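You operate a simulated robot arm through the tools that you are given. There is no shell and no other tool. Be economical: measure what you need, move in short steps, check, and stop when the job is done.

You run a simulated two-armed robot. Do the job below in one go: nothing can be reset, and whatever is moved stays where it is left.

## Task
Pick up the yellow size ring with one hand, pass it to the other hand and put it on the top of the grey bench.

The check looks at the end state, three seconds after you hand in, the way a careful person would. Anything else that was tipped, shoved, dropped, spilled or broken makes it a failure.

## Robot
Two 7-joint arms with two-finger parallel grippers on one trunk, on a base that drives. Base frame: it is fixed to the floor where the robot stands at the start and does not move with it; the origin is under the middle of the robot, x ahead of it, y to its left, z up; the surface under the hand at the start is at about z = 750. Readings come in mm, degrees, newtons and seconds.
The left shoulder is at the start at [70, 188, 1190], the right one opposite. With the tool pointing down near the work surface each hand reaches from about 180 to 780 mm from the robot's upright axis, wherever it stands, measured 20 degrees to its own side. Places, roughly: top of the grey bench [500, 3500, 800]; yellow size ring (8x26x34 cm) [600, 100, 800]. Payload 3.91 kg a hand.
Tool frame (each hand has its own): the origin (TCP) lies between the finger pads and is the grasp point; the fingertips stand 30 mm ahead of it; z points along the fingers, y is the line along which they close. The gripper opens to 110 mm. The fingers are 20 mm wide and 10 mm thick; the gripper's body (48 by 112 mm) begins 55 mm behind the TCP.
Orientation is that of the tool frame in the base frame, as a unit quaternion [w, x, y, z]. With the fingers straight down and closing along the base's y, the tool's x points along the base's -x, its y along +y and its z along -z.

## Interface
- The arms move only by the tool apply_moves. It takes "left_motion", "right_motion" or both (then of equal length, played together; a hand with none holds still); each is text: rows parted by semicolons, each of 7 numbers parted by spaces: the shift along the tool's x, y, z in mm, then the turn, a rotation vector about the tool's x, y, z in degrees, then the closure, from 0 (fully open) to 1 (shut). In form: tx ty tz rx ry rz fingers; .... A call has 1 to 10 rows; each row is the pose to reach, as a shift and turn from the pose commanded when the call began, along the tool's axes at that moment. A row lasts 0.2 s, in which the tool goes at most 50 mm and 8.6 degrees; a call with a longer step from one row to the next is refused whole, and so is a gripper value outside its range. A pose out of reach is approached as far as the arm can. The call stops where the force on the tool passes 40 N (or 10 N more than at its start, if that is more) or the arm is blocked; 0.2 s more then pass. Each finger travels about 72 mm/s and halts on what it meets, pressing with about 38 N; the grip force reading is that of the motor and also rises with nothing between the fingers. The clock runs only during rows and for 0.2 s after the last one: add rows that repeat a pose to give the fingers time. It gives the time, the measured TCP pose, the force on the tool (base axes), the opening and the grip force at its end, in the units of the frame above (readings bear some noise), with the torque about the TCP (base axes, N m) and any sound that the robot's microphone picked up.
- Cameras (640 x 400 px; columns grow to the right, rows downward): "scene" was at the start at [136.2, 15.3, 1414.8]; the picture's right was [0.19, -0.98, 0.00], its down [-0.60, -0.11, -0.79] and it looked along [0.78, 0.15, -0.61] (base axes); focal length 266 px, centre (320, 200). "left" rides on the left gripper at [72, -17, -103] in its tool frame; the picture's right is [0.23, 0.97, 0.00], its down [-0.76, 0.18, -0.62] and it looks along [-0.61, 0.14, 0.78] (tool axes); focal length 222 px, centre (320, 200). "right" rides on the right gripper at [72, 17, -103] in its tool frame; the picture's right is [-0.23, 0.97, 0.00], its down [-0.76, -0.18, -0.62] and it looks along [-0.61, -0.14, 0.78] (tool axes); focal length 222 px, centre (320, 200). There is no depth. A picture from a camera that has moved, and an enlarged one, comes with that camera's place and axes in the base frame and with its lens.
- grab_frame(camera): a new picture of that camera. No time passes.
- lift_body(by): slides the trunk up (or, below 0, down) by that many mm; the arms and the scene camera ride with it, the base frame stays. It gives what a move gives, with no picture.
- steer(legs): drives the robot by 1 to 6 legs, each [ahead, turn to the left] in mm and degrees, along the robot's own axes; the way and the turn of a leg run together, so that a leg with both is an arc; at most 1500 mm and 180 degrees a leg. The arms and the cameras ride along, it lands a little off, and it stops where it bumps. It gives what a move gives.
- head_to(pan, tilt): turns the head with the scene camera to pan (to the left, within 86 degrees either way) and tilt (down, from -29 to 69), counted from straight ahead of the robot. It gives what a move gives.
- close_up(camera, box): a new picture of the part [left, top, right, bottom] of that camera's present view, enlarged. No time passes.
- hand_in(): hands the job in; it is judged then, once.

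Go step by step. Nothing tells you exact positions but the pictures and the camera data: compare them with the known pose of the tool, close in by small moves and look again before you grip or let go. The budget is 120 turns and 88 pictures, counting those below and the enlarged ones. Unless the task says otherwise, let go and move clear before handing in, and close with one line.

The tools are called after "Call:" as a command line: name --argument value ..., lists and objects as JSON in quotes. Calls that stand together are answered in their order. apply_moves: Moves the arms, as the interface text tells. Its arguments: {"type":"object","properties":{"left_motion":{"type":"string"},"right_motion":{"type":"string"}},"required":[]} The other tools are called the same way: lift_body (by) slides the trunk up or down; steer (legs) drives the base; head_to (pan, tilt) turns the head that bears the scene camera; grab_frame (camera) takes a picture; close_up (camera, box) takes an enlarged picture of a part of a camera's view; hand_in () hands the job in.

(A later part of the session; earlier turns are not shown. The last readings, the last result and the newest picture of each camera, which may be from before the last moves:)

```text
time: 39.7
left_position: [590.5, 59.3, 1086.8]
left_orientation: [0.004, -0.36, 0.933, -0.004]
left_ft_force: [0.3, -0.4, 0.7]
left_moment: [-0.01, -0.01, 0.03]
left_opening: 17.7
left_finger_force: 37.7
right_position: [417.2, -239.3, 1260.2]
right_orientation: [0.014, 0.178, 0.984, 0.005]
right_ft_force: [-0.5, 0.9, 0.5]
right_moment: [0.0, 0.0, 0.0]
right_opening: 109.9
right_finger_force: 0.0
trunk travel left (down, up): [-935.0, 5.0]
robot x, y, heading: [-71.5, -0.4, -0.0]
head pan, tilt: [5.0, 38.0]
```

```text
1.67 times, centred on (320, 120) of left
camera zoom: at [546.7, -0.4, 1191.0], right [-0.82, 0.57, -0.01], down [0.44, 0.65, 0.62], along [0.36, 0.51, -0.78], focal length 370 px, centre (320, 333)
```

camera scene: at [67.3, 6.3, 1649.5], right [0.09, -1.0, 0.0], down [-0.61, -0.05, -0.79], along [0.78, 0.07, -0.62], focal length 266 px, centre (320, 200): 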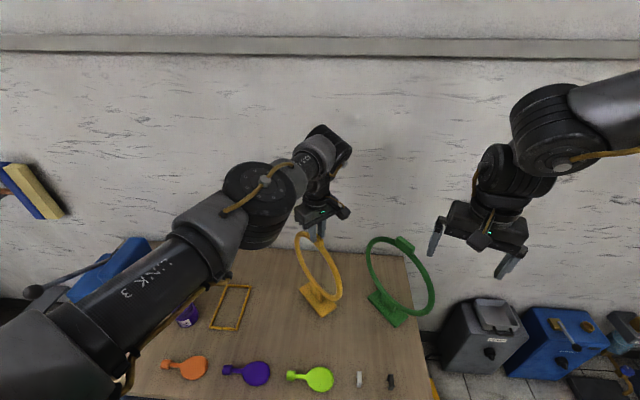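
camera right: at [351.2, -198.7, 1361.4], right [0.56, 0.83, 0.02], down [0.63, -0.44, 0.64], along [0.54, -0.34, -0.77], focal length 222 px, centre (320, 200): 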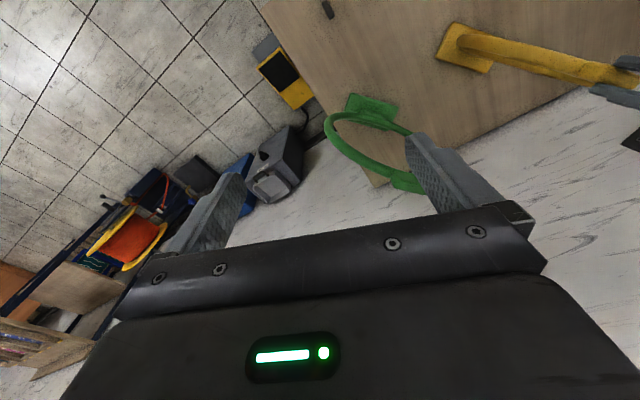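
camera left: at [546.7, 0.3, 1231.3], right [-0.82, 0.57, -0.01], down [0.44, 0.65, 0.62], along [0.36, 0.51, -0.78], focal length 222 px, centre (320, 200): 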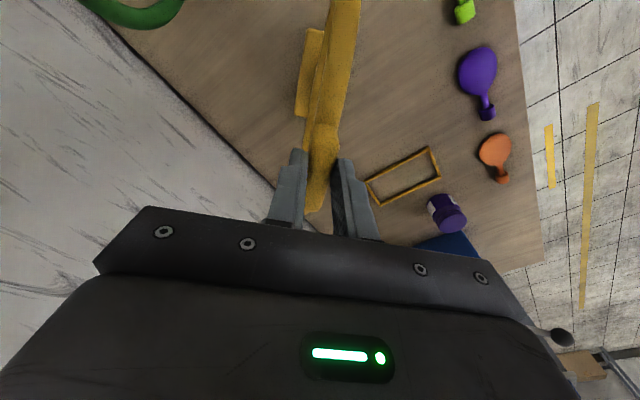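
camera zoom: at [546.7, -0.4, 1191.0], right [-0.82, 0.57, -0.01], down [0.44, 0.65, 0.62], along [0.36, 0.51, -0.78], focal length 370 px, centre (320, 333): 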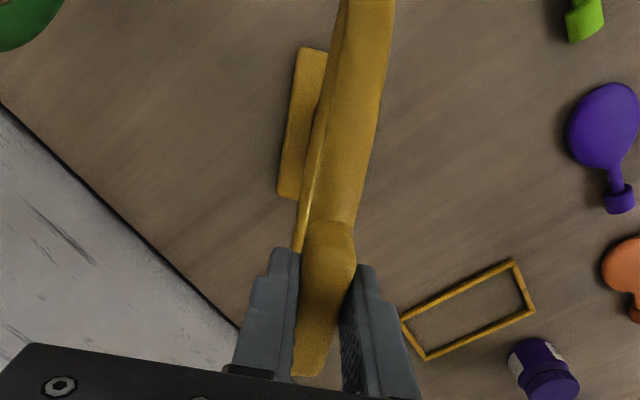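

Opening 17.7 with full force. I'll lift 30 mm slowly and compare the pictures again.

Call:
apply_moves --left_motion "0 0 -5 0 0 0 1; 0 0 -10 0 0 0 1; 0 0 -15 0 0 0 1; 0 0 -20 0 0 0 1; 0 0 -25 0 0 0 1; 0 0 -30 0 0 0 1; 0 0 -30 0 0 0 1"

Call:
close_up --camera "left" --box '[220, 0, 420, 240]'

```text
time: 41.3
left_position: [588.7, 59.8, 1116.7]
left_orientation: [0.004, -0.36, 0.933, -0.004]
left_ft_force: [1.5, 0.5, -1.3]
left_moment: [0.02, -0.01, 0.0]
left_opening: 17.5
left_finger_force: 38.1
right_position: [417.9, -239.0, 1259.0]
right_orientation: [0.015, 0.179, 0.984, 0.005]
right_ft_force: [0.2, 0.2, -0.2]
right_moment: [0.02, -0.02, 0.01]
right_opening: 109.9
right_finger_force: 0.1
trunk travel left (down, up): [-935.0, 5.0]
robot x, y, heading: [-69.8, -1.3, -0.3]
head pan, tilt: [5.0, 38.0]
```

```text
1.67 times, centred on (320, 120) of left
camera zoom: at [546.8, -0.5, 1221.2], right [-0.82, 0.57, -0.01], down [0.44, 0.65, 0.62], along [0.36, 0.51, -0.78], focal length 370 px, centre (320, 333)
```

zoom: 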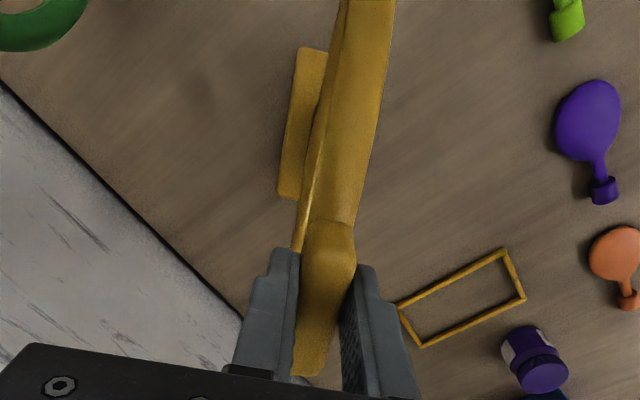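

No slip this time; the ring is firmly held. I'll raise it another 90 mm and back away from the table.

Call:
apply_moves --left_motion "0 0 -15 0 0 0 1; 0 0 -30 0 0 0 1; 0 0 -45 0 0 0 1; 0 0 -60 0 0 0 1; 0 0 -75 0 0 0 1; 0 0 -90 0 0 0 1; 0 0 -90 0 0 0 1"

Call:
steer --legs '[[-150, 0], [-150, 0], [-150, 0]]'

Call:
grab_frame --camera "scene"

```text
time: 42.9
left_position: [590.3, 60.4, 1206.3]
left_orientation: [0.002, -0.359, 0.933, -0.004]
left_ft_force: [-0.3, -0.3, -1.6]
left_moment: [0.0, 0.02, 0.03]
left_opening: 17.5
left_finger_force: 38.4
right_position: [418.8, -239.6, 1259.1]
right_orientation: [0.014, 0.179, 0.984, 0.006]
right_ft_force: [-0.3, -0.3, 0.7]
right_moment: [-0.01, 0.02, 0.02]
right_opening: 110.2
right_finger_force: 0.1
trunk travel left (down, up): [-935.0, 5.0]
robot x, y, heading: [-70.0, -0.6, 0.1]
head pan, tilt: [5.0, 38.0]
```

```text
time: 45.0
left_position: [343.7, 48.9, 1226.4]
left_orientation: [0.018, -0.316, 0.949, -0.004]
left_ft_force: [0.7, 0.0, -2.9]
left_moment: [-0.02, 0.08, 0.03]
left_opening: 17.4
left_finger_force: 37.8
right_position: [141.3, -245.7, 1270.0]
right_orientation: [0.033, 0.182, 0.983, 0.012]
right_ft_force: [0.6, -1.3, 0.1]
right_moment: [0.04, 0.12, 0.02]
right_opening: 110.0
right_finger_force: 0.0
trunk travel left (down, up): [-935.0, 5.0]
robot x, y, heading: [-310.9, 0.8, -0.2]
head pan, tilt: [5.0, 38.0]
stopped in leg 2: the robot was blocked; the commanded pose is now the measured one
```

```text
55 pictures are left
camera scene: at [-163.2, -0.3, 1648.6], right [0.08, -1.0, 0.0], down [-0.62, -0.05, -0.78], along [0.78, 0.07, -0.62], focal length 266 px, centre (320, 200)
```

scene: 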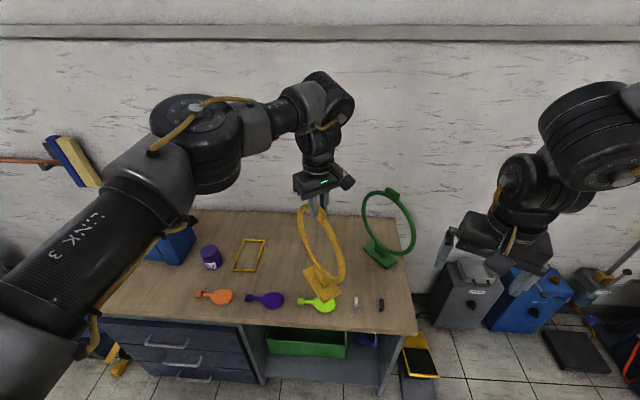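

The reverse stopped early, as if blocked. I'll look to both sides for obstacles behind me.

Call:
head_to --pan -86 --tilt 35

Call:
grab_frame --camera "scene"

Call:
head_to --pan 86 --tilt 35

Call:
grab_frame --camera "scene"

```text
time: 46.7
left_position: [339.1, 55.2, 1229.3]
left_orientation: [0.019, -0.319, 0.948, -0.007]
left_ft_force: [-0.2, 0.0, -2.3]
left_moment: [0.02, 0.0, -0.01]
left_opening: 17.5
left_finger_force: 38.1
right_position: [136.7, -241.9, 1271.9]
right_orientation: [0.037, 0.182, 0.983, 0.011]
right_ft_force: [0.7, 0.1, 0.3]
right_moment: [0.0, 0.05, 0.0]
right_opening: 109.9
right_finger_force: 0.2
trunk travel left (down, up): [-935.0, 5.0]
robot x, y, heading: [-311.3, 2.8, -0.1]
head pan, tilt: [-85.9, 35.0]
```

```text
54 pictures are left
camera scene: at [-250.1, -88.6, 1654.0], right [-1.0, -0.07, 0.0], down [-0.04, 0.57, -0.82], along [0.05, -0.82, -0.57], focal length 266 px, centre (320, 200)
```

scene: 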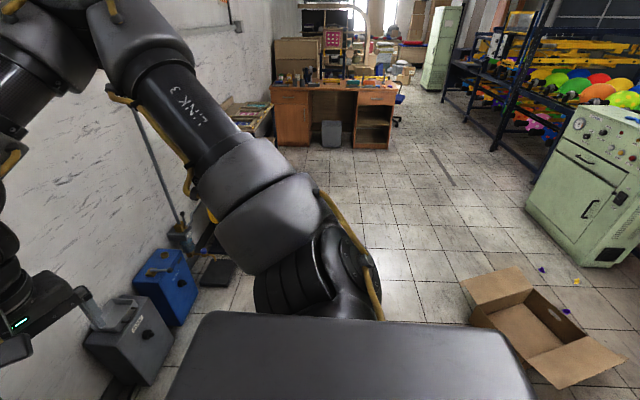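

```text
time: 49.3
left_position: [337.7, 52.8, 1231.1]
left_orientation: [0.02, -0.319, 0.948, -0.007]
left_ft_force: [-0.4, 0.2, -2.4]
left_moment: [0.05, 0.04, 0.0]
left_opening: 17.4
left_finger_force: 37.9
right_position: [136.3, -240.3, 1272.4]
right_orientation: [0.036, 0.182, 0.983, 0.011]
right_ft_force: [0.7, 0.5, -0.3]
right_moment: [-0.01, 0.0, -0.01]
right_opening: 109.9
right_finger_force: 0.0
trunk travel left (down, up): [-935.0, 5.0]
robot x, y, heading: [-309.6, -2.0, -0.0]
head pan, tilt: [85.9, 35.0]
```

```text
53 pictures are left
camera scene: at [-251.4, 87.0, 1654.1], right [1.0, -0.07, 0.0], down [-0.04, -0.57, -0.82], along [0.06, 0.82, -0.57], focal length 266 px, centre (320, 200)
```

scene: 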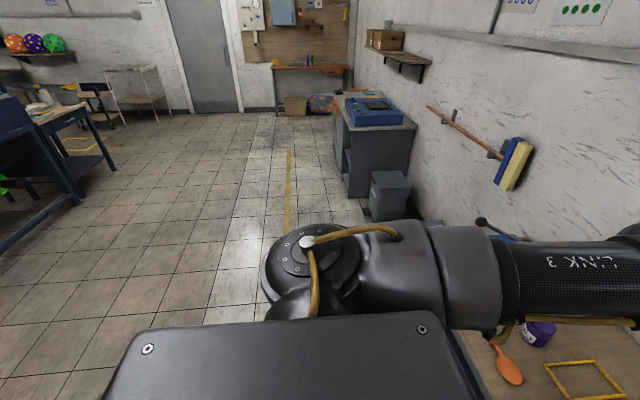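

Nothing visible close by; the ring and hand clear the table when turning. First I'll draw the left hand in and straighten its yaw to free its wrist.

Call:
apply_moves --left_motion "20 16 0 0 0 7 1; 41 31 0 0 0 14 1; 62 47 0 0 0 21 1; 83 63 0 0 0 28 1; 104 79 0 0 0 35 1; 104 79 0 0 0 37 1; 104 79 0 0 0 37 1"

Call:
grab_frame --camera "left"

```text
time: 50.9
left_position: [224.0, 52.8, 1224.8]
left_orientation: [0.018, -0.006, 1.0, 0.0]
left_ft_force: [-1.0, 0.1, -2.0]
left_moment: [0.03, -0.03, 0.04]
left_opening: 17.2
left_finger_force: 38.5
left hand out of reach, approached as far as the arm can: row 1, 2, 3, 4, 5, 6, 7
right_position: [134.7, -241.6, 1273.4]
right_orientation: [0.036, 0.181, 0.983, 0.011]
right_ft_force: [0.2, 0.3, -0.3]
right_moment: [0.01, 0.03, 0.0]
right_opening: 110.2
right_finger_force: 0.1
trunk travel left (down, up): [-935.0, 5.0]
robot x, y, heading: [-309.5, -1.1, -0.1]
head pan, tilt: [85.9, 35.0]
```

```text
52 pictures are left
camera left: at [149.0, 36.9, 1327.7], right [-0.24, 0.97, -0.01], down [0.74, 0.19, 0.65], along [0.63, 0.15, -0.76], focal length 222 px, centre (320, 200)
```

left: 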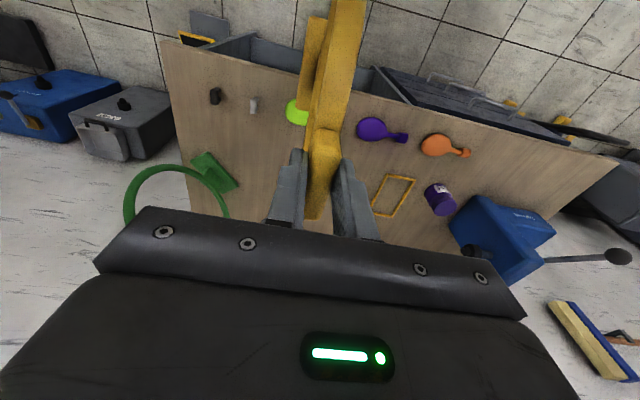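

The ring is still held well. Now I turn left in moderate steps.

Call:
steer --legs '[[0, 30], [0, 30], [0, 30]]'

Call:
head_to --pan -10 --tilt 30

Call:
grab_frame --camera "scene"

```text
time: 55.7
left_position: [-361.2, 535.3, 1224.8]
left_orientation: [-0.014, 0.71, -0.704, -0.013]
left_ft_force: [0.5, 0.4, -1.5]
left_moment: [0.01, -0.01, -0.03]
left_opening: 17.2
left_finger_force: 38.2
right_position: [-65.9, 445.4, 1273.2]
right_orientation: [0.018, -0.566, 0.824, 0.034]
right_ft_force: [0.1, 0.7, -0.6]
right_moment: [0.0, 0.0, -0.01]
right_opening: 110.0
right_finger_force: 0.1
trunk travel left (down, up): [-935.0, 5.0]
robot x, y, heading: [-307.6, -1.1, 89.8]
head pan, tilt: [85.9, 35.0]
```

```text
time: 57.4
left_position: [-361.8, 535.9, 1224.4]
left_orientation: [-0.013, 0.709, -0.704, -0.014]
left_ft_force: [0.7, 0.6, -2.2]
left_moment: [-0.04, -0.01, 0.05]
left_opening: 17.4
left_finger_force: 38.6
right_position: [-66.5, 444.7, 1272.8]
right_orientation: [0.018, -0.566, 0.824, 0.034]
right_ft_force: [-0.1, 0.3, 0.0]
right_moment: [0.0, -0.04, 0.05]
right_opening: 110.0
right_finger_force: 0.0
trunk travel left (down, up): [-935.0, 5.0]
robot x, y, heading: [-307.8, 2.1, 89.8]
head pan, tilt: [-10.0, 30.0]
```

```text
51 pictures are left
camera scene: at [-291.9, 139.1, 1661.9], right [0.98, -0.18, 0.0], down [-0.09, -0.49, -0.87], along [0.15, 0.85, -0.5], focal length 266 px, centre (320, 200)
```

scene: 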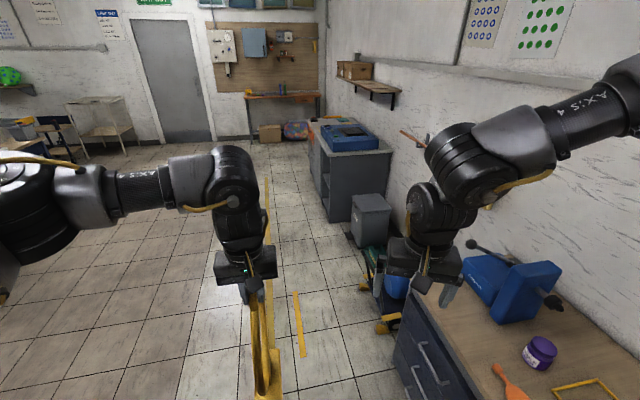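

I'm facing along the room with the bench ahead on the right. I'll drive ahead in steps.

Call:
steer --legs '[[700, 0], [800, 0]]'

Call:
head_to --pan -25 --tilt 30

Call:
grab_frame --camera "scene"

```text
time: 65.2
left_position: [-362.1, 2037.8, 1225.5]
left_orientation: [-0.013, 0.713, -0.701, -0.013]
left_ft_force: [-0.4, -0.6, -2.1]
left_moment: [0.0, 0.01, -0.03]
left_opening: 17.4
left_finger_force: 37.8
right_position: [-67.4, 1950.0, 1273.4]
right_orientation: [0.019, -0.569, 0.821, 0.034]
right_ft_force: [-0.1, -0.1, 0.5]
right_moment: [0.02, 0.01, 0.01]
right_opening: 109.8
right_finger_force: 0.1
trunk travel left (down, up): [-935.0, 5.0]
robot x, y, heading: [-305.7, 1503.0, 90.3]
head pan, tilt: [-10.0, 30.0]
```

```text
time: 65.9
left_position: [-362.3, 2040.4, 1225.2]
left_orientation: [-0.013, 0.713, -0.701, -0.014]
left_ft_force: [-0.6, 0.2, -2.0]
left_moment: [0.01, 0.01, 0.03]
left_opening: 17.3
left_finger_force: 38.4
right_position: [-66.8, 1950.5, 1272.5]
right_orientation: [0.018, -0.569, 0.821, 0.035]
right_ft_force: [0.1, -1.2, -0.2]
right_moment: [0.02, 0.0, 0.01]
right_opening: 110.1
right_finger_force: 0.0
trunk travel left (down, up): [-935.0, 5.0]
robot x, y, heading: [-307.1, 1505.2, 90.0]
head pan, tilt: [-25.0, 30.0]
```

```text
50 pictures are left
camera scene: at [-267.2, 1636.5, 1661.9], right [0.91, -0.42, 0.0], down [-0.21, -0.45, -0.87], along [0.36, 0.79, -0.5], focal length 266 px, centre (320, 200)
```

scene: 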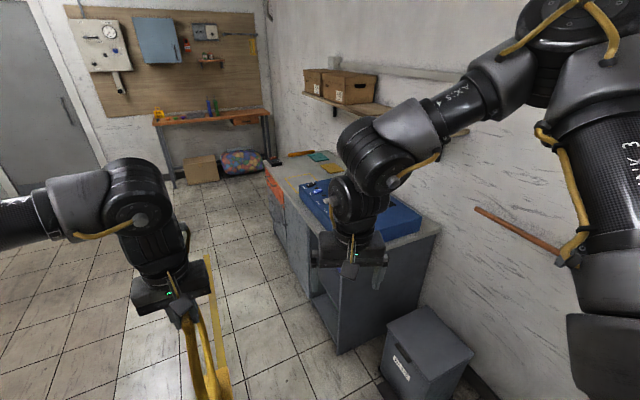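

The bench is ahead on the right, with the blue case at its near end and a shelf above the wall. I'll drive 1000 more and look at its top.

Call:
steer --legs '[[1000, 0]]'

Call:
head_to --pan -55 --tilt 35

Call:
grab_frame --camera "scene"

```text
time: 71.2
left_position: [-372.8, 3045.8, 1225.7]
left_orientation: [-0.013, 0.716, -0.698, -0.014]
left_ft_force: [0.2, -0.5, -1.3]
left_moment: [-0.02, 0.0, 0.03]
left_opening: 17.5
left_finger_force: 37.5
right_position: [-76.6, 2960.4, 1273.9]
right_orientation: [0.019, -0.572, 0.819, 0.035]
right_ft_force: [-1.1, -0.1, -0.9]
right_moment: [0.01, 0.0, 0.0]
right_opening: 110.3
right_finger_force: 0.0
trunk travel left (down, up): [-935.0, 5.0]
robot x, y, heading: [-313.7, 2510.8, 90.7]
head pan, tilt: [-25.0, 30.0]
```

```text
time: 72.1
left_position: [-372.2, 3047.0, 1225.0]
left_orientation: [-0.013, 0.716, -0.698, -0.013]
left_ft_force: [0.2, 0.6, -1.0]
left_moment: [0.02, 0.04, -0.03]
left_opening: 17.3
left_finger_force: 38.3
right_position: [-75.9, 2960.5, 1272.9]
right_orientation: [0.017, -0.572, 0.819, 0.034]
right_ft_force: [0.1, -0.3, 0.0]
right_moment: [0.03, -0.01, 0.01]
right_opening: 109.9
right_finger_force: 0.0
trunk travel left (down, up): [-935.0, 5.0]
robot x, y, heading: [-312.4, 2509.1, 90.4]
head pan, tilt: [-55.0, 35.0]
```

```text
49 pictures are left
camera scene: at [-240.0, 2613.9, 1654.1], right [0.58, -0.81, 0.0], down [-0.47, -0.33, -0.82], along [0.67, 0.48, -0.57], focal length 266 px, centre (320, 200)
```

scene: 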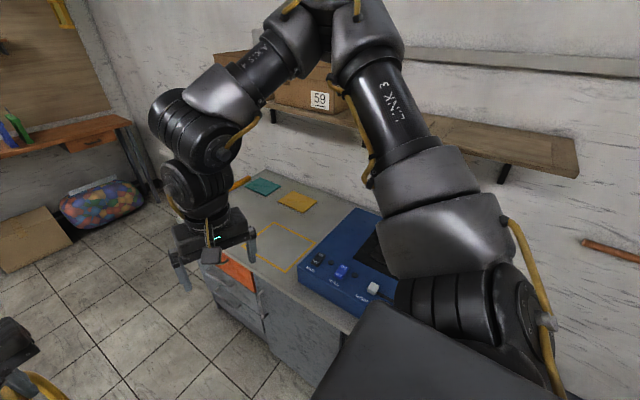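

The bench top shows the blue case, a yellow outlined rectangle around (370, 3240), and small pads farther on. I'll drive on to y≈3350, raise the ring, and then turn to face the bench.

Call:
steer --legs '[[840, 0]]'

Call:
apply_moves --left_motion "0 0 -20 0 0 0 1; 0 0 -40 0 0 0 1; 0 0 -60 0 0 0 1; 0 0 -80 0 0 0 1; 0 0 -80 0 0 0 1"

Call:
head_to --pan -80 --tilt 40

Call:
grab_frame --camera "scene"

```text
time: 76.6
left_position: [-380.5, 3891.7, 1226.3]
left_orientation: [-0.013, 0.715, -0.698, -0.014]
left_ft_force: [0.5, 0.0, -2.2]
left_moment: [0.03, 0.02, 0.02]
left_opening: 17.4
left_finger_force: 38.4
right_position: [-84.4, 3805.6, 1274.4]
right_orientation: [0.018, -0.572, 0.819, 0.034]
right_ft_force: [0.3, -0.5, 1.2]
right_moment: [0.04, -0.03, -0.01]
right_opening: 110.1
right_finger_force: 0.0
trunk travel left (down, up): [-935.0, 5.0]
robot x, y, heading: [-318.2, 3358.6, 90.4]
head pan, tilt: [-55.0, 35.0]
```

```text
time: 77.8
left_position: [-381.2, 3889.4, 1306.3]
left_orientation: [-0.013, 0.715, -0.698, -0.014]
left_ft_force: [0.1, 0.0, -2.0]
left_moment: [-0.05, -0.02, 0.01]
left_opening: 17.2
left_finger_force: 37.2
right_position: [-84.0, 3807.2, 1273.5]
right_orientation: [0.018, -0.572, 0.819, 0.035]
right_ft_force: [0.0, 0.6, 0.7]
right_moment: [0.01, 0.02, -0.01]
right_opening: 110.1
right_finger_force: 0.0
trunk travel left (down, up): [-935.0, 5.0]
robot x, y, heading: [-317.1, 3356.2, 90.3]
head pan, tilt: [-55.0, 35.0]
```

```text
time: 78.7
left_position: [-381.1, 3888.9, 1305.8]
left_orientation: [-0.014, 0.716, -0.698, -0.013]
left_ft_force: [-0.4, -0.5, -1.7]
left_moment: [-0.02, 0.01, -0.01]
left_opening: 17.6
left_finger_force: 37.8
right_position: [-85.4, 3805.4, 1273.5]
right_orientation: [0.018, -0.572, 0.819, 0.035]
right_ft_force: [-0.1, -0.1, -0.1]
right_moment: [-0.03, 0.02, 0.0]
right_opening: 110.1
right_finger_force: 0.0
trunk travel left (down, up): [-935.0, 5.0]
robot x, y, heading: [-319.9, 3360.6, 90.7]
head pan, tilt: [-80.0, 40.0]
```

```text
48 pictures are left
camera scene: at [-236.2, 3423.9, 1646.6], right [0.18, -0.98, 0.0], down [-0.63, -0.12, -0.77], along [0.75, 0.14, -0.64], focal length 266 px, centre (320, 200)
```

scene: 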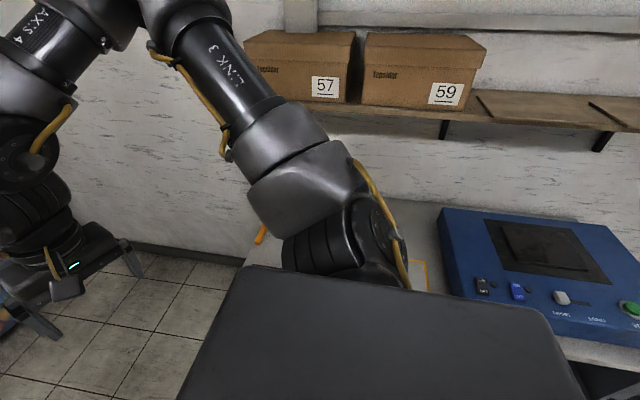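

The way is clear; I turn right to face the bench.

Call:
steer --legs '[[0, -30], [0, -30], [0, -30]]'

Call:
head_to --pan -5 --tilt 45

Call:
grab_frame --camera "scene"

Call:
grab_frame --camera "right"

```text
time: 83.5
left_position: [210.5, 3419.9, 1305.5]
left_orientation: [0.019, -0.012, 1.0, 0.0]
left_ft_force: [-0.1, -0.6, -2.1]
left_moment: [-0.01, 0.01, 0.0]
left_opening: 17.3
left_finger_force: 37.9
right_position: [129.0, 3123.4, 1272.9]
right_orientation: [0.037, 0.174, 0.984, 0.011]
right_ft_force: [-0.1, 1.1, 0.4]
right_moment: [0.0, 0.02, -0.03]
right_opening: 109.9
right_finger_force: 0.1
trunk travel left (down, up): [-935.0, 5.0]
robot x, y, heading: [-320.7, 3358.8, 0.6]
head pan, tilt: [-80.0, 40.0]
```

```text
time: 85.0
left_position: [210.3, 3418.3, 1305.7]
left_orientation: [0.019, -0.013, 1.0, 0.0]
left_ft_force: [0.1, -1.2, -1.2]
left_moment: [0.0, -0.02, -0.04]
left_opening: 17.3
left_finger_force: 37.9
right_position: [128.1, 3122.5, 1273.8]
right_orientation: [0.036, 0.174, 0.984, 0.012]
right_ft_force: [0.0, -0.7, 0.8]
right_moment: [0.0, 0.03, -0.02]
right_opening: 110.0
right_finger_force: 0.1
trunk travel left (down, up): [-935.0, 5.0]
robot x, y, heading: [-319.9, 3357.5, 0.5]
head pan, tilt: [-5.0, 45.0]
```

```text
47 pictures are left
camera scene: at [-187.7, 3351.1, 1639.3], right [-0.08, -1.0, 0.0], down [-0.71, 0.05, -0.71], along [0.7, -0.05, -0.71], focal length 266 px, centre (320, 200)
```

scene: 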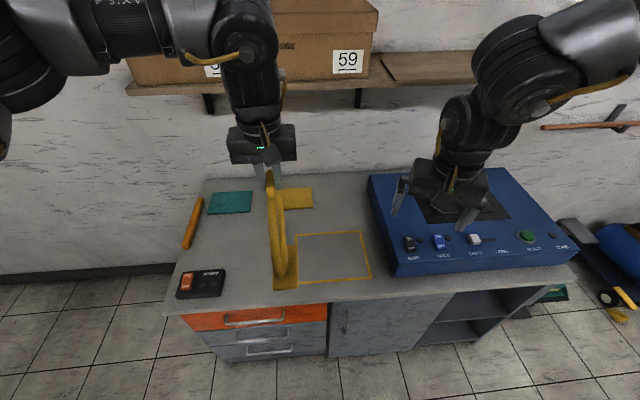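

```text
46 pictures are left
camera right: at [59.2, 3162.6, 1371.1], right [0.55, 0.84, 0.05], down [0.61, -0.43, 0.67], along [0.58, -0.33, -0.74], focal length 222 px, centre (320, 200)
```

right: 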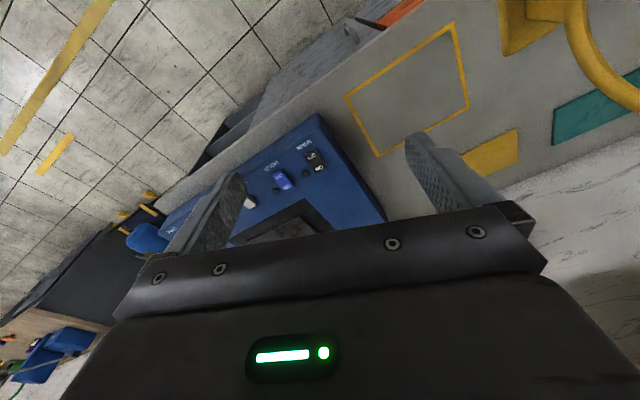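

The bench top ahead has a clear outlined area centred near (350, 3268). I'll move the ring across in front of me with the left hand so the right hand can reach its near rim.

Call:
apply_moves --left_motion "-5 -22 9 0 0.4 0 1; -10 -45 19 0 0.9 0 1; -15 -67 28 0 1.3 0 1; -20 -90 38 0 1.8 0 1; -25 -112 47 0 2.2 0 1; -25 -112 47 0 2.2 0 1"

Call:
grab_frame --camera "scene"

Call:
grab_frame --camera "right"

```text
time: 86.4
left_position: [240.7, 3309.7, 1259.9]
left_orientation: [0.0, -0.012, 1.0, 0.0]
left_ft_force: [-0.3, -0.5, -1.8]
left_moment: [0.0, 0.01, 0.0]
left_opening: 17.0
left_finger_force: 38.2
right_position: [128.1, 3123.5, 1273.5]
right_orientation: [0.036, 0.173, 0.984, 0.012]
right_ft_force: [0.4, -0.4, -0.3]
right_moment: [-0.02, 0.0, 0.01]
right_opening: 109.8
right_finger_force: 0.1
trunk travel left (down, up): [-935.0, 5.0]
robot x, y, heading: [-318.0, 3358.7, 0.7]
head pan, tilt: [-5.0, 45.0]
```

```text
45 pictures are left
camera scene: at [-187.9, 3352.0, 1639.3], right [-0.08, -1.0, 0.0], down [-0.71, 0.05, -0.71], along [0.7, -0.05, -0.71], focal length 266 px, centre (320, 200)
```

scene: 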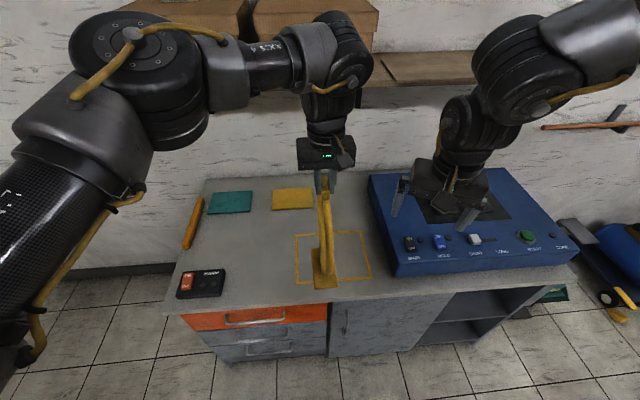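

```text
44 pictures are left
camera right: at [59.0, 3163.3, 1371.3], right [0.55, 0.84, 0.05], down [0.61, -0.43, 0.67], along [0.58, -0.33, -0.74], focal length 222 px, centre (320, 200)
```

right: 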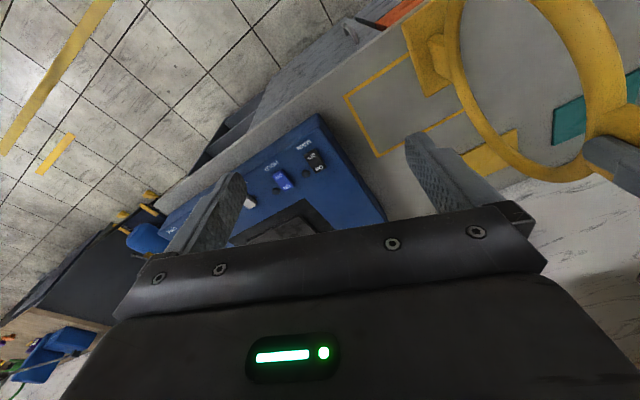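

The ring hangs in a plane facing sideways and its near rim is open to the right hand. I'll turn the right hand to a 30° forward pitch and bring it behind and beside the ring.

Call:
apply_moves --right_motion "19 9 -6 -0.9 -5.1 -4.2 0; 39 19 -13 -1.7 -10.2 -8.4 0; 58 28 -19 -2.6 -15.3 -12.7 0; 78 38 -26 -3.4 -20.4 -16.9 0; 97 47 -32 -4.3 -25.5 -21.1 0; 97 47 -32 -4.3 -25.5 -21.1 0"

```text
time: 87.8
left_position: [239.8, 3308.6, 1259.5]
left_orientation: [0.0, -0.013, 1.0, 0.0]
left_ft_force: [0.4, 0.4, -1.8]
left_moment: [0.01, -0.02, 0.04]
left_opening: 17.3
left_finger_force: 38.0
right_position: [80.6, 3202.8, 1296.9]
right_orientation: [0.172, 0.064, 0.983, 0.006]
right_ft_force: [-0.1, -0.1, -0.7]
right_moment: [0.0, 0.0, -0.01]
right_opening: 109.9
right_finger_force: 0.0
right hand out of reach, approached as far as the arm can: row 3, 4, 5, 6
trunk travel left (down, up): [-935.0, 5.0]
robot x, y, heading: [-319.2, 3355.0, 0.4]
head pan, tilt: [-5.0, 45.0]
```

The right hand needs the work farther out. I'll move the ring 80 mm ahead with the left and bring the right hand out and lower together.

Call:
apply_moves --left_motion "-25 0 0 0 0 0 1; -50 0 0 0 0 0 1; -80 0 0 0 0 0 1; -80 0 0 0 0 0 1; -80 0 0 0 0 0 1; -80 0 0 0 0 0 1" --right_motion "0 0 0 0 0 0 0; -10 10 11 -0.5 -2.5 -2.1 0; -20 21 22 -0.9 -5 -4.2 0; -30 32 33 -1.4 -7.6 -6.4 0; -41 43 45 -1.8 -10.1 -8.5 0; -41 43 45 -1.8 -10.1 -8.5 0"

Call:
grab_frame --camera "scene"

```text
time: 89.2
left_position: [314.1, 3323.1, 1258.1]
left_orientation: [0.001, -0.012, 1.0, -0.001]
left_ft_force: [-0.4, 0.5, -1.9]
left_moment: [0.03, -0.03, 0.02]
left_opening: 17.3
left_finger_force: 37.8
left hand out of reach, approached as far as the arm can: row 3, 4, 5, 6
right_position: [138.1, 3241.6, 1269.9]
right_orientation: [0.26, -0.013, 0.966, 0.004]
right_ft_force: [0.0, 0.5, -0.4]
right_moment: [-0.02, -0.03, 0.0]
right_opening: 110.3
right_finger_force: 0.1
trunk travel left (down, up): [-935.0, 5.0]
robot x, y, heading: [-319.5, 3356.0, 0.6]
head pan, tilt: [-5.0, 45.0]
```

```text
43 pictures are left
camera scene: at [-188.2, 3352.5, 1639.3], right [-0.08, -1.0, 0.0], down [-0.7, 0.05, -0.71], along [0.7, -0.05, -0.71], focal length 266 px, centre (320, 200)
```

scene: 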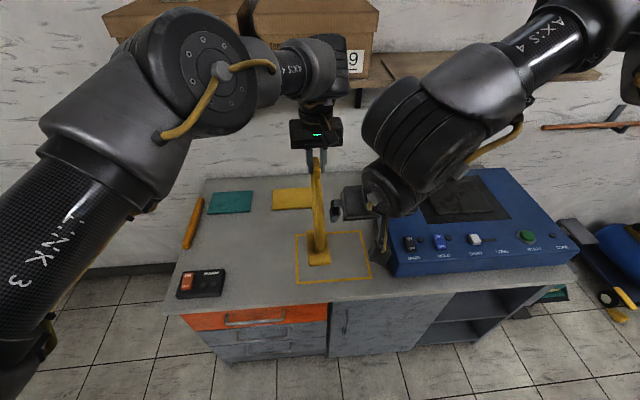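

The right hand has the wanted orientation. I'll align it with the ring plane, 100 mm short of the rim, and look.

Call:
apply_moves --right_motion "-3 25 9 0 0 0 0; -6 50 18 0 0 0 0; -9 77 27 0 0 0 0; -9 77 27 0 0 0 0"

Call:
grab_frame --camera "right"

Call:
grab_frame --camera "scene"

```text
time: 90.2
left_position: [314.7, 3321.8, 1259.5]
left_orientation: [0.001, -0.012, 1.0, -0.001]
left_ft_force: [0.5, 0.7, -1.8]
left_moment: [0.01, -0.01, 0.02]
left_opening: 17.4
left_finger_force: 38.5
right_position: [157.2, 3317.1, 1250.8]
right_orientation: [0.259, -0.012, 0.966, 0.005]
right_ft_force: [-0.5, 0.1, 0.3]
right_moment: [0.01, 0.02, 0.0]
right_opening: 109.9
right_finger_force: 0.1
trunk travel left (down, up): [-935.0, 5.0]
robot x, y, heading: [-319.3, 3358.0, 0.5]
head pan, tilt: [-5.0, 45.0]
```

```text
42 pictures are left
camera right: at [44.0, 3331.8, 1302.2], right [0.17, 0.98, 0.11], down [0.35, -0.17, 0.92], along [0.92, -0.12, -0.37], focal length 222 px, centre (320, 200)
```

right: 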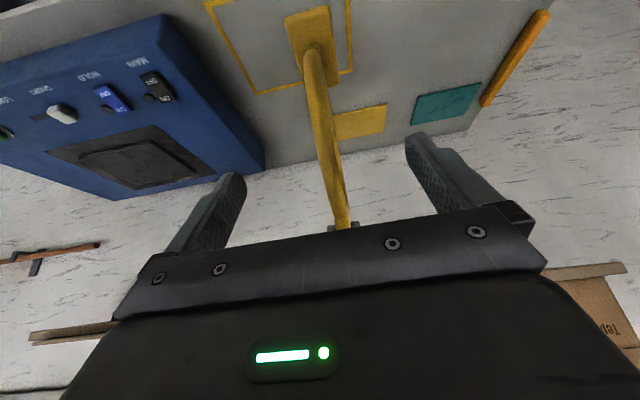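

```text
41 pictures are left
camera scene: at [-187.6, 3350.7, 1639.3], right [-0.08, -1.0, 0.0], down [-0.71, 0.05, -0.71], along [0.7, -0.05, -0.71], focal length 266 px, centre (320, 200)
```

scene: 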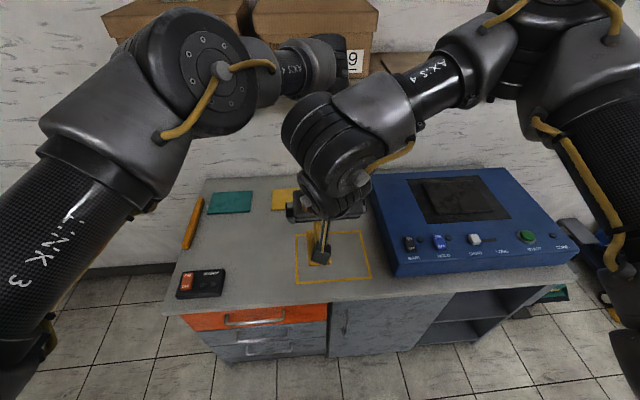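

The rim sits edge-on between the fingers, about 5 mm to the +y side. I'll advance 100 mm along the fingers with that correction.

Call:
apply_moves --right_motion "0 5 20 0 0 0 0; 0 5 40 0 0 0 0; 0 5 60 0 0 0 0; 0 5 80 0 0 0 0; 0 5 97 0 0 0 0; 0 5 97 0 0 0 0"

Call:
grab_frame --camera "right"

Call:
grab_frame --camera "left"

```text
time: 91.6
left_position: [314.8, 3321.9, 1258.3]
left_orientation: [0.001, -0.012, 1.0, -0.001]
left_ft_force: [0.3, -0.4, -1.8]
left_moment: [0.0, 0.04, 0.0]
left_opening: 17.6
left_finger_force: 38.0
right_position: [206.1, 3323.1, 1166.9]
right_orientation: [0.259, -0.011, 0.966, 0.003]
right_ft_force: [-0.2, 0.2, -0.1]
right_moment: [0.04, 0.01, -0.02]
right_opening: 109.8
right_finger_force: 0.1
trunk travel left (down, up): [-935.0, 5.0]
robot x, y, heading: [-322.1, 3357.1, 0.4]
head pan, tilt: [-5.0, 45.0]
```

```text
40 pictures are left
camera right: at [92.7, 3337.6, 1219.2], right [0.17, 0.98, 0.11], down [0.35, -0.17, 0.92], along [0.92, -0.12, -0.37], focal length 222 px, centre (320, 200)
```

right: 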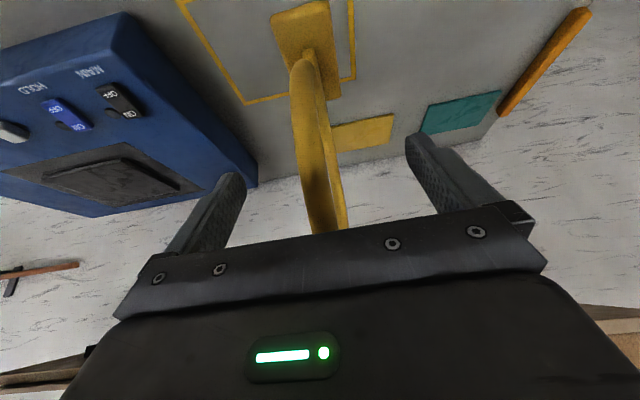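

```text
39 pictures are left
camera left: at [241.9, 3304.1, 1364.2], right [-0.25, 0.97, 0.0], down [0.76, 0.2, 0.62], along [0.6, 0.16, -0.78], focal length 222 px, centre (320, 200)
```

left: 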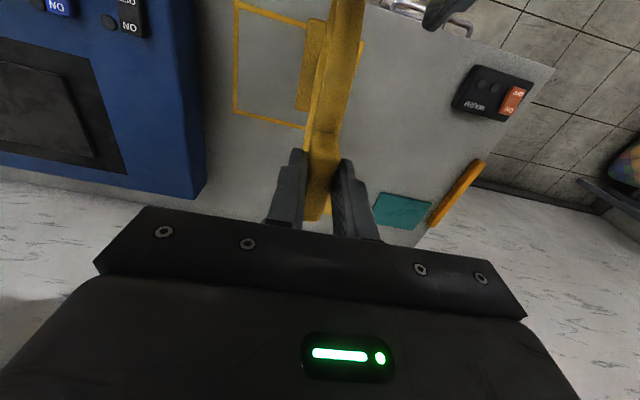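

The near rim is centred at the right grasp point. I'll close the right fingers.

Call:
apply_moves --right_motion "0 0 0 0 0 0 0.5; 0 0 0 0 0 0 1; 0 0 0 0 0 0 1; 0 0 0 0 0 0 1; 0 0 0 0 0 0 1; 0 0 0 0 0 0 1"

Call:
close_up --camera "right" --box '[200, 0, 440, 240]'

```text
time: 93.0
left_position: [313.9, 3323.5, 1258.3]
left_orientation: [0.0, -0.013, 1.0, 0.0]
left_ft_force: [0.4, 12.5, -2.1]
left_moment: [0.84, 0.07, -0.75]
left_opening: 17.4
left_finger_force: 37.7
right_position: [206.7, 3322.3, 1166.5]
right_orientation: [0.259, -0.011, 0.966, 0.002]
right_ft_force: [-0.4, -12.7, -0.4]
right_moment: [0.37, -0.03, -0.64]
right_opening: 16.2
right_finger_force: 38.0
trunk travel left (down, up): [-935.0, 5.0]
robot x, y, heading: [-320.8, 3359.7, 0.6]
head pan, tilt: [-5.0, 45.0]
```

```text
1.67 times, centred on (320, 120) of right
camera zoom: at [93.0, 3337.4, 1219.1], right [0.17, 0.98, 0.11], down [0.35, -0.17, 0.92], along [0.92, -0.12, -0.37], focal length 370 px, centre (320, 333)
```

zoom: 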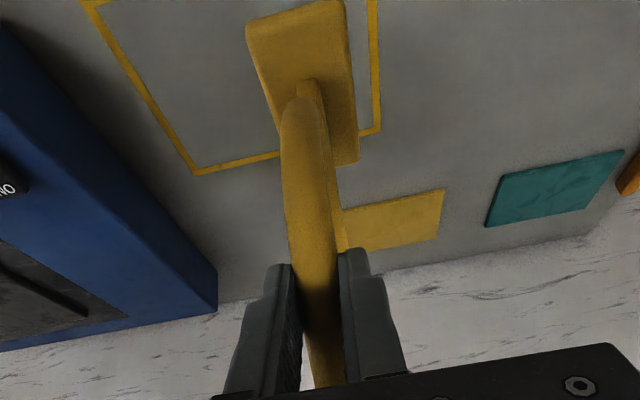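

Both hands hold it, with a 12 N sideways strain. I'll relieve it by shifting the right hand slightly to -y.

Call:
apply_moves --right_motion "0 -2 0 0 0 0 1; 0 -3 0 0 0 0 1; 0 -3 0 0 0 0 1"

```text
time: 93.8
left_position: [314.2, 3322.3, 1259.8]
left_orientation: [0.001, -0.013, 1.0, 0.0]
left_ft_force: [2.3, 4.2, -2.3]
left_moment: [0.17, -0.17, -0.26]
left_opening: 17.6
left_finger_force: 37.9
right_position: [206.9, 3321.2, 1166.2]
right_orientation: [0.259, -0.012, 0.966, 0.004]
right_ft_force: [-2.1, -4.0, 2.0]
right_moment: [0.21, -0.1, -0.12]
right_opening: 16.0
right_finger_force: 37.6
trunk travel left (down, up): [-935.0, 5.0]
robot x, y, heading: [-317.4, 3359.1, 0.6]
head pan, tilt: [-5.0, 45.0]
```

Strain is small now. I'll open the left hand and lift it straight off the tab.

Call:
apply_moves --left_motion "0 0 0 0 0 0 0.5; 0 0 0 0 0 0 0.3; 0 0 0 0 0 0 0.3; 0 0 -20 0 0 0 0.3; 0 0 -45 0 0 0 0.3; 0 0 -70 0 0 0 0.3; 0 0 -70 0 0 0 0.3"

Call:
grab_frame --camera "left"

Call:
close_up --camera "right" --box '[200, 0, 440, 240]'

```text
time: 95.4
left_position: [308.2, 3329.5, 1327.1]
left_orientation: [0.0, -0.014, 1.0, -0.001]
left_ft_force: [-0.6, -0.2, -0.6]
left_moment: [-0.03, 0.03, -0.04]
left_opening: 77.0
left_finger_force: 0.1
left hand out of reach, approached as far as the arm can: row 5, 6, 7
right_position: [206.9, 3319.7, 1166.1]
right_orientation: [0.259, -0.011, 0.966, 0.003]
right_ft_force: [-0.2, 0.0, 0.1]
right_moment: [0.01, 0.2, -0.02]
right_opening: 16.1
right_finger_force: 37.9
trunk travel left (down, up): [-935.0, 5.0]
robot x, y, heading: [-323.4, 3357.3, 0.5]
head pan, tilt: [-5.0, 45.0]
```

```text
37 pictures are left
camera left: at [236.6, 3310.2, 1432.6], right [-0.25, 0.97, 0.0], down [0.76, 0.2, 0.62], along [0.6, 0.16, -0.78], focal length 222 px, centre (320, 200)
```

left: 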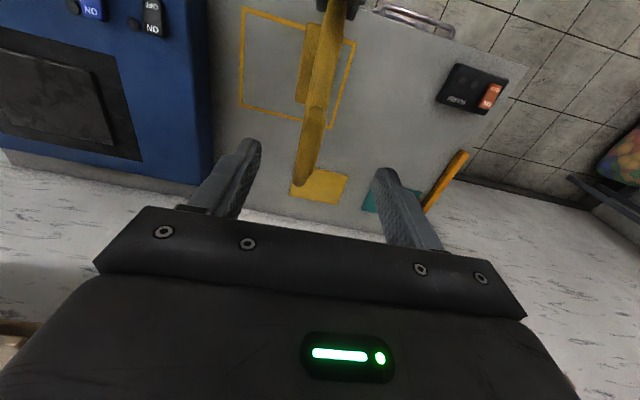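

```text
1.67 times, centred on (320, 120) of right
camera zoom: at [93.3, 3335.0, 1218.9], right [0.17, 0.98, 0.11], down [0.35, -0.17, 0.92], along [0.92, -0.12, -0.37], focal length 370 px, centre (320, 333)
```

zoom: 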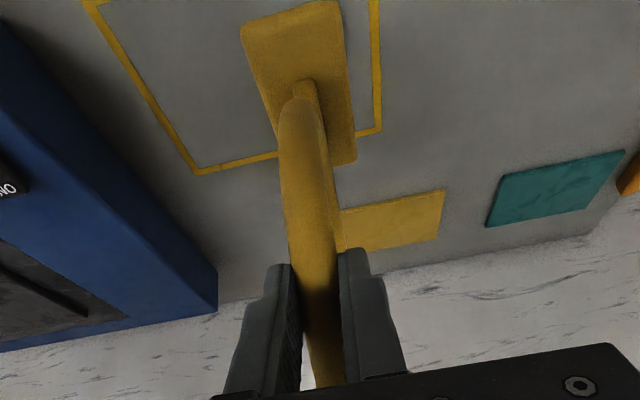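

The right hand holds the ring upright with no sag. I'll take the left hand away, and move the ring a bit toward the middle of the clear area and 40 mm down.

Call:
apply_moves --left_motion "0 35 0 0 0 0 0.3; 0 70 0 0 0 0 0.3; 20 110 0 0 0 0 0.3; 40 150 0 0 0 0 0.3; 60 180 0 0 0 0 0.3; 60 180 0 0 0 0 0.3" --right_motion "0 0 0 0 0 0 1; 0 0 0 0 0 0 1; 1 -12 15 0 0 0 1; 2 -24 30 0 0 0 1; 3 -35 45 0 0 0 1; 3 -35 45 0 0 0 1"

Call:
grab_frame --camera "scene"

Call:
grab_frame --camera "left"

```text
time: 96.8
left_position: [242.3, 3505.4, 1327.5]
left_orientation: [0.0, -0.012, 1.0, 0.001]
left_ft_force: [0.3, 0.9, -0.9]
left_moment: [0.04, 0.0, -0.01]
left_opening: 76.7
left_finger_force: 0.0
right_position: [227.2, 3284.1, 1126.3]
right_orientation: [0.259, -0.012, 0.966, 0.003]
right_ft_force: [0.3, 0.3, 0.2]
right_moment: [0.0, 0.2, -0.03]
right_opening: 16.3
right_finger_force: 37.8
trunk travel left (down, up): [-935.0, 5.0]
robot x, y, heading: [-317.3, 3359.8, 0.7]
head pan, tilt: [-5.0, 45.0]
```

```text
35 pictures are left
camera scene: at [-187.7, 3351.0, 1639.3], right [-0.08, -1.0, 0.0], down [-0.71, 0.05, -0.71], along [0.7, -0.05, -0.71], focal length 266 px, centre (320, 200)
```

scene: 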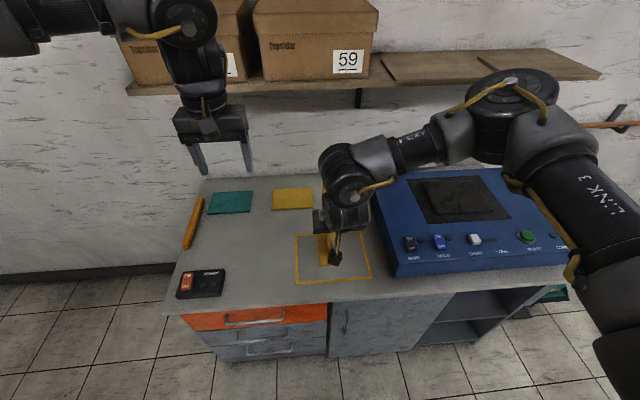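

```text
34 pictures are left
camera left: at [170.7, 3486.9, 1433.0], right [-0.25, 0.97, 0.0], down [0.76, 0.2, 0.62], along [0.6, 0.16, -0.78], focal length 222 px, centre (320, 200)
```

left: 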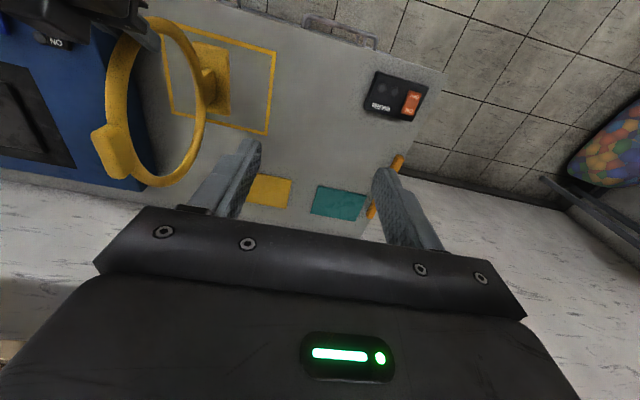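

The ring is above the clear outlined area. I'll lower in small steps watching the force.

Call:
apply_moves --right_motion "2.5 0 4.3 0 0 0 1; 5 0 8.7 0 0 0 1; 7.5 0 13 0 0 0 1; 10 0 17.3 0 0 0 1; 10 0 17.3 0 0 0 1"

Call:
close_up --camera "left" --box '[60, 0, 300, 200]'

```text
time: 98.0
left_position: [243.1, 3506.7, 1327.8]
left_orientation: [0.001, -0.012, 1.0, 0.0]
left_ft_force: [-0.5, 0.0, 0.6]
left_moment: [0.05, 0.02, 0.0]
left_opening: 77.0
left_finger_force: 0.1
right_position: [227.7, 3285.7, 1106.6]
right_orientation: [0.258, -0.012, 0.966, 0.003]
right_ft_force: [-0.2, 0.3, 0.5]
right_moment: [-0.02, 0.22, 0.01]
right_opening: 16.2
right_finger_force: 38.0
trunk travel left (down, up): [-935.0, 5.0]
robot x, y, heading: [-322.9, 3359.1, 0.3]
head pan, tilt: [-5.0, 45.0]
```

```text
2.00 times, centred on (180, 100) of left
camera zoom: at [170.9, 3487.5, 1432.9], right [-0.25, 0.97, 0.0], down [0.76, 0.2, 0.62], along [0.6, 0.16, -0.78], focal length 444 px, centre (600, 400)
```

zoom: 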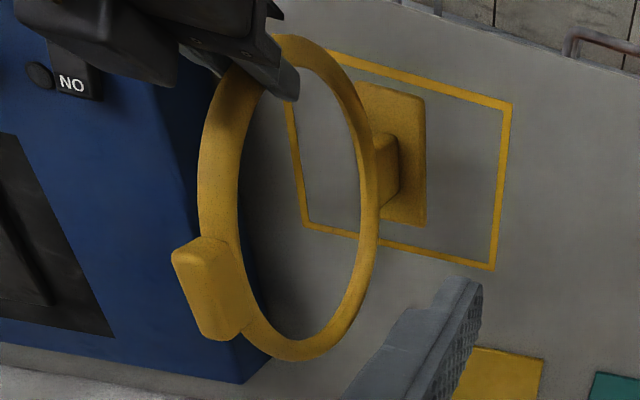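

Still above the bench; continue lowering.

Call:
apply_moves --right_motion "2.5 0 4.3 0 0 0 1; 5 0 8.7 0 0 0 1; 7.5 0 13 0 0 0 1; 10 0 17.3 0 0 0 1; 10 0 17.3 0 0 0 1"

Call:
apply_moves --right_motion "2.5 0 4.3 0 0 0 1; 5 0 8.7 0 0 0 1; 5 0 8.7 0 0 0 1"

Call:
close_up --camera "left" --box '[60, 0, 300, 200]'

```text
time: 99.2
left_position: [242.5, 3505.3, 1328.4]
left_orientation: [0.0, -0.012, 1.0, 0.0]
left_ft_force: [0.7, -0.1, 0.0]
left_moment: [0.03, 0.02, -0.02]
left_opening: 76.8
left_finger_force: 0.1
right_position: [227.3, 3285.4, 1085.6]
right_orientation: [0.258, -0.011, 0.966, 0.003]
right_ft_force: [-0.1, -0.4, -0.8]
right_moment: [0.04, 0.19, -0.01]
right_opening: 16.0
right_finger_force: 38.0
trunk travel left (down, up): [-935.0, 5.0]
robot x, y, heading: [-320.8, 3358.0, 0.5]
head pan, tilt: [-5.0, 45.0]
```

```text
time: 100.0
left_position: [242.7, 3505.0, 1326.9]
left_orientation: [0.0, -0.012, 1.0, 0.001]
left_ft_force: [0.0, 0.0, 0.1]
left_moment: [-0.01, 0.02, 0.02]
left_opening: 76.8
left_finger_force: 0.1
right_position: [227.3, 3286.9, 1076.6]
right_orientation: [0.259, -0.012, 0.966, 0.004]
right_ft_force: [-1.0, -0.5, 1.1]
right_moment: [-0.02, 0.2, -0.03]
right_opening: 16.1
right_finger_force: 37.8
trunk travel left (down, up): [-935.0, 5.0]
robot x, y, heading: [-321.1, 3360.3, 0.7]
head pan, tilt: [-5.0, 45.0]
```

```text
2.00 times, centred on (180, 100) of left
camera zoom: at [171.0, 3487.2, 1432.9], right [-0.25, 0.97, 0.0], down [0.76, 0.2, 0.62], along [0.6, 0.16, -0.78], focal length 444 px, centre (600, 400)
```

zoom: 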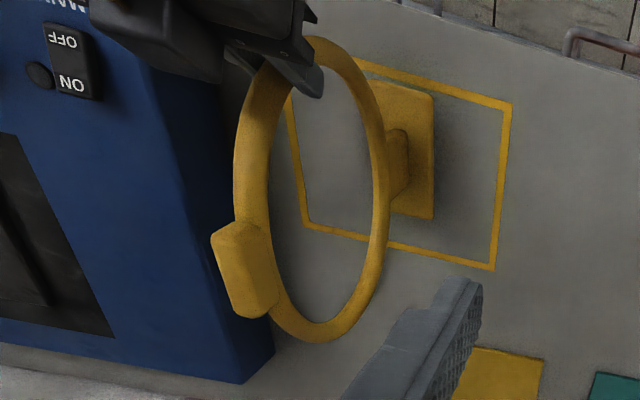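

Estimated about 30 mm to go; continuing.

Call:
apply_moves --right_motion "2.5 0 4.3 0 0 0 1; 5 0 8.7 0 0 0 1; 7.5 0 13 0 0 0 1; 7.5 0 13 0 0 0 1"

Call:
apply_moves --right_motion "2.5 0 4.3 0 0 0 1; 5 0 8.7 0 0 0 1; 5 0 8.7 0 0 0 1"

Call:
close_up --camera "left" --box '[60, 0, 300, 200]'

```text
time: 101.0
left_position: [244.0, 3505.5, 1327.4]
left_orientation: [0.0, -0.013, 1.0, 0.0]
left_ft_force: [0.3, 0.0, -0.2]
left_moment: [0.04, 0.01, 0.0]
left_opening: 77.2
left_finger_force: 0.0
right_position: [228.1, 3284.8, 1059.7]
right_orientation: [0.259, -0.011, 0.966, 0.002]
right_ft_force: [0.1, -0.3, 0.4]
right_moment: [-0.03, 0.22, -0.03]
right_opening: 16.1
right_finger_force: 37.6
trunk travel left (down, up): [-935.0, 5.0]
robot x, y, heading: [-320.8, 3360.3, 0.7]
head pan, tilt: [-5.0, 45.0]
```

```text
time: 101.8
left_position: [242.5, 3504.8, 1327.3]
left_orientation: [0.0, -0.012, 1.0, 0.001]
left_ft_force: [0.9, -0.4, -0.8]
left_moment: [0.0, -0.04, 0.02]
left_opening: 77.1
left_finger_force: 0.1
right_position: [228.1, 3286.0, 1051.2]
right_orientation: [0.259, -0.012, 0.966, 0.004]
right_ft_force: [0.8, -0.9, 0.3]
right_moment: [0.01, 0.22, 0.0]
right_opening: 16.3
right_finger_force: 37.7
trunk travel left (down, up): [-935.0, 5.0]
robot x, y, heading: [-318.6, 3357.6, 0.3]
head pan, tilt: [-5.0, 45.0]
```

```text
2.00 times, centred on (180, 100) of left
camera zoom: at [171.0, 3487.3, 1432.9], right [-0.25, 0.97, 0.0], down [0.76, 0.2, 0.62], along [0.6, 0.16, -0.78], focal length 444 px, centre (600, 400)
```

zoom: 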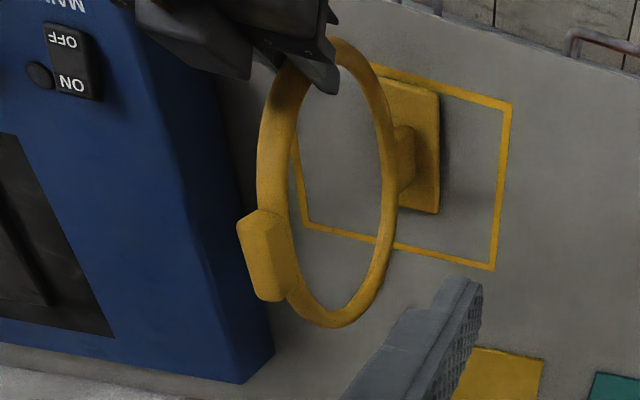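

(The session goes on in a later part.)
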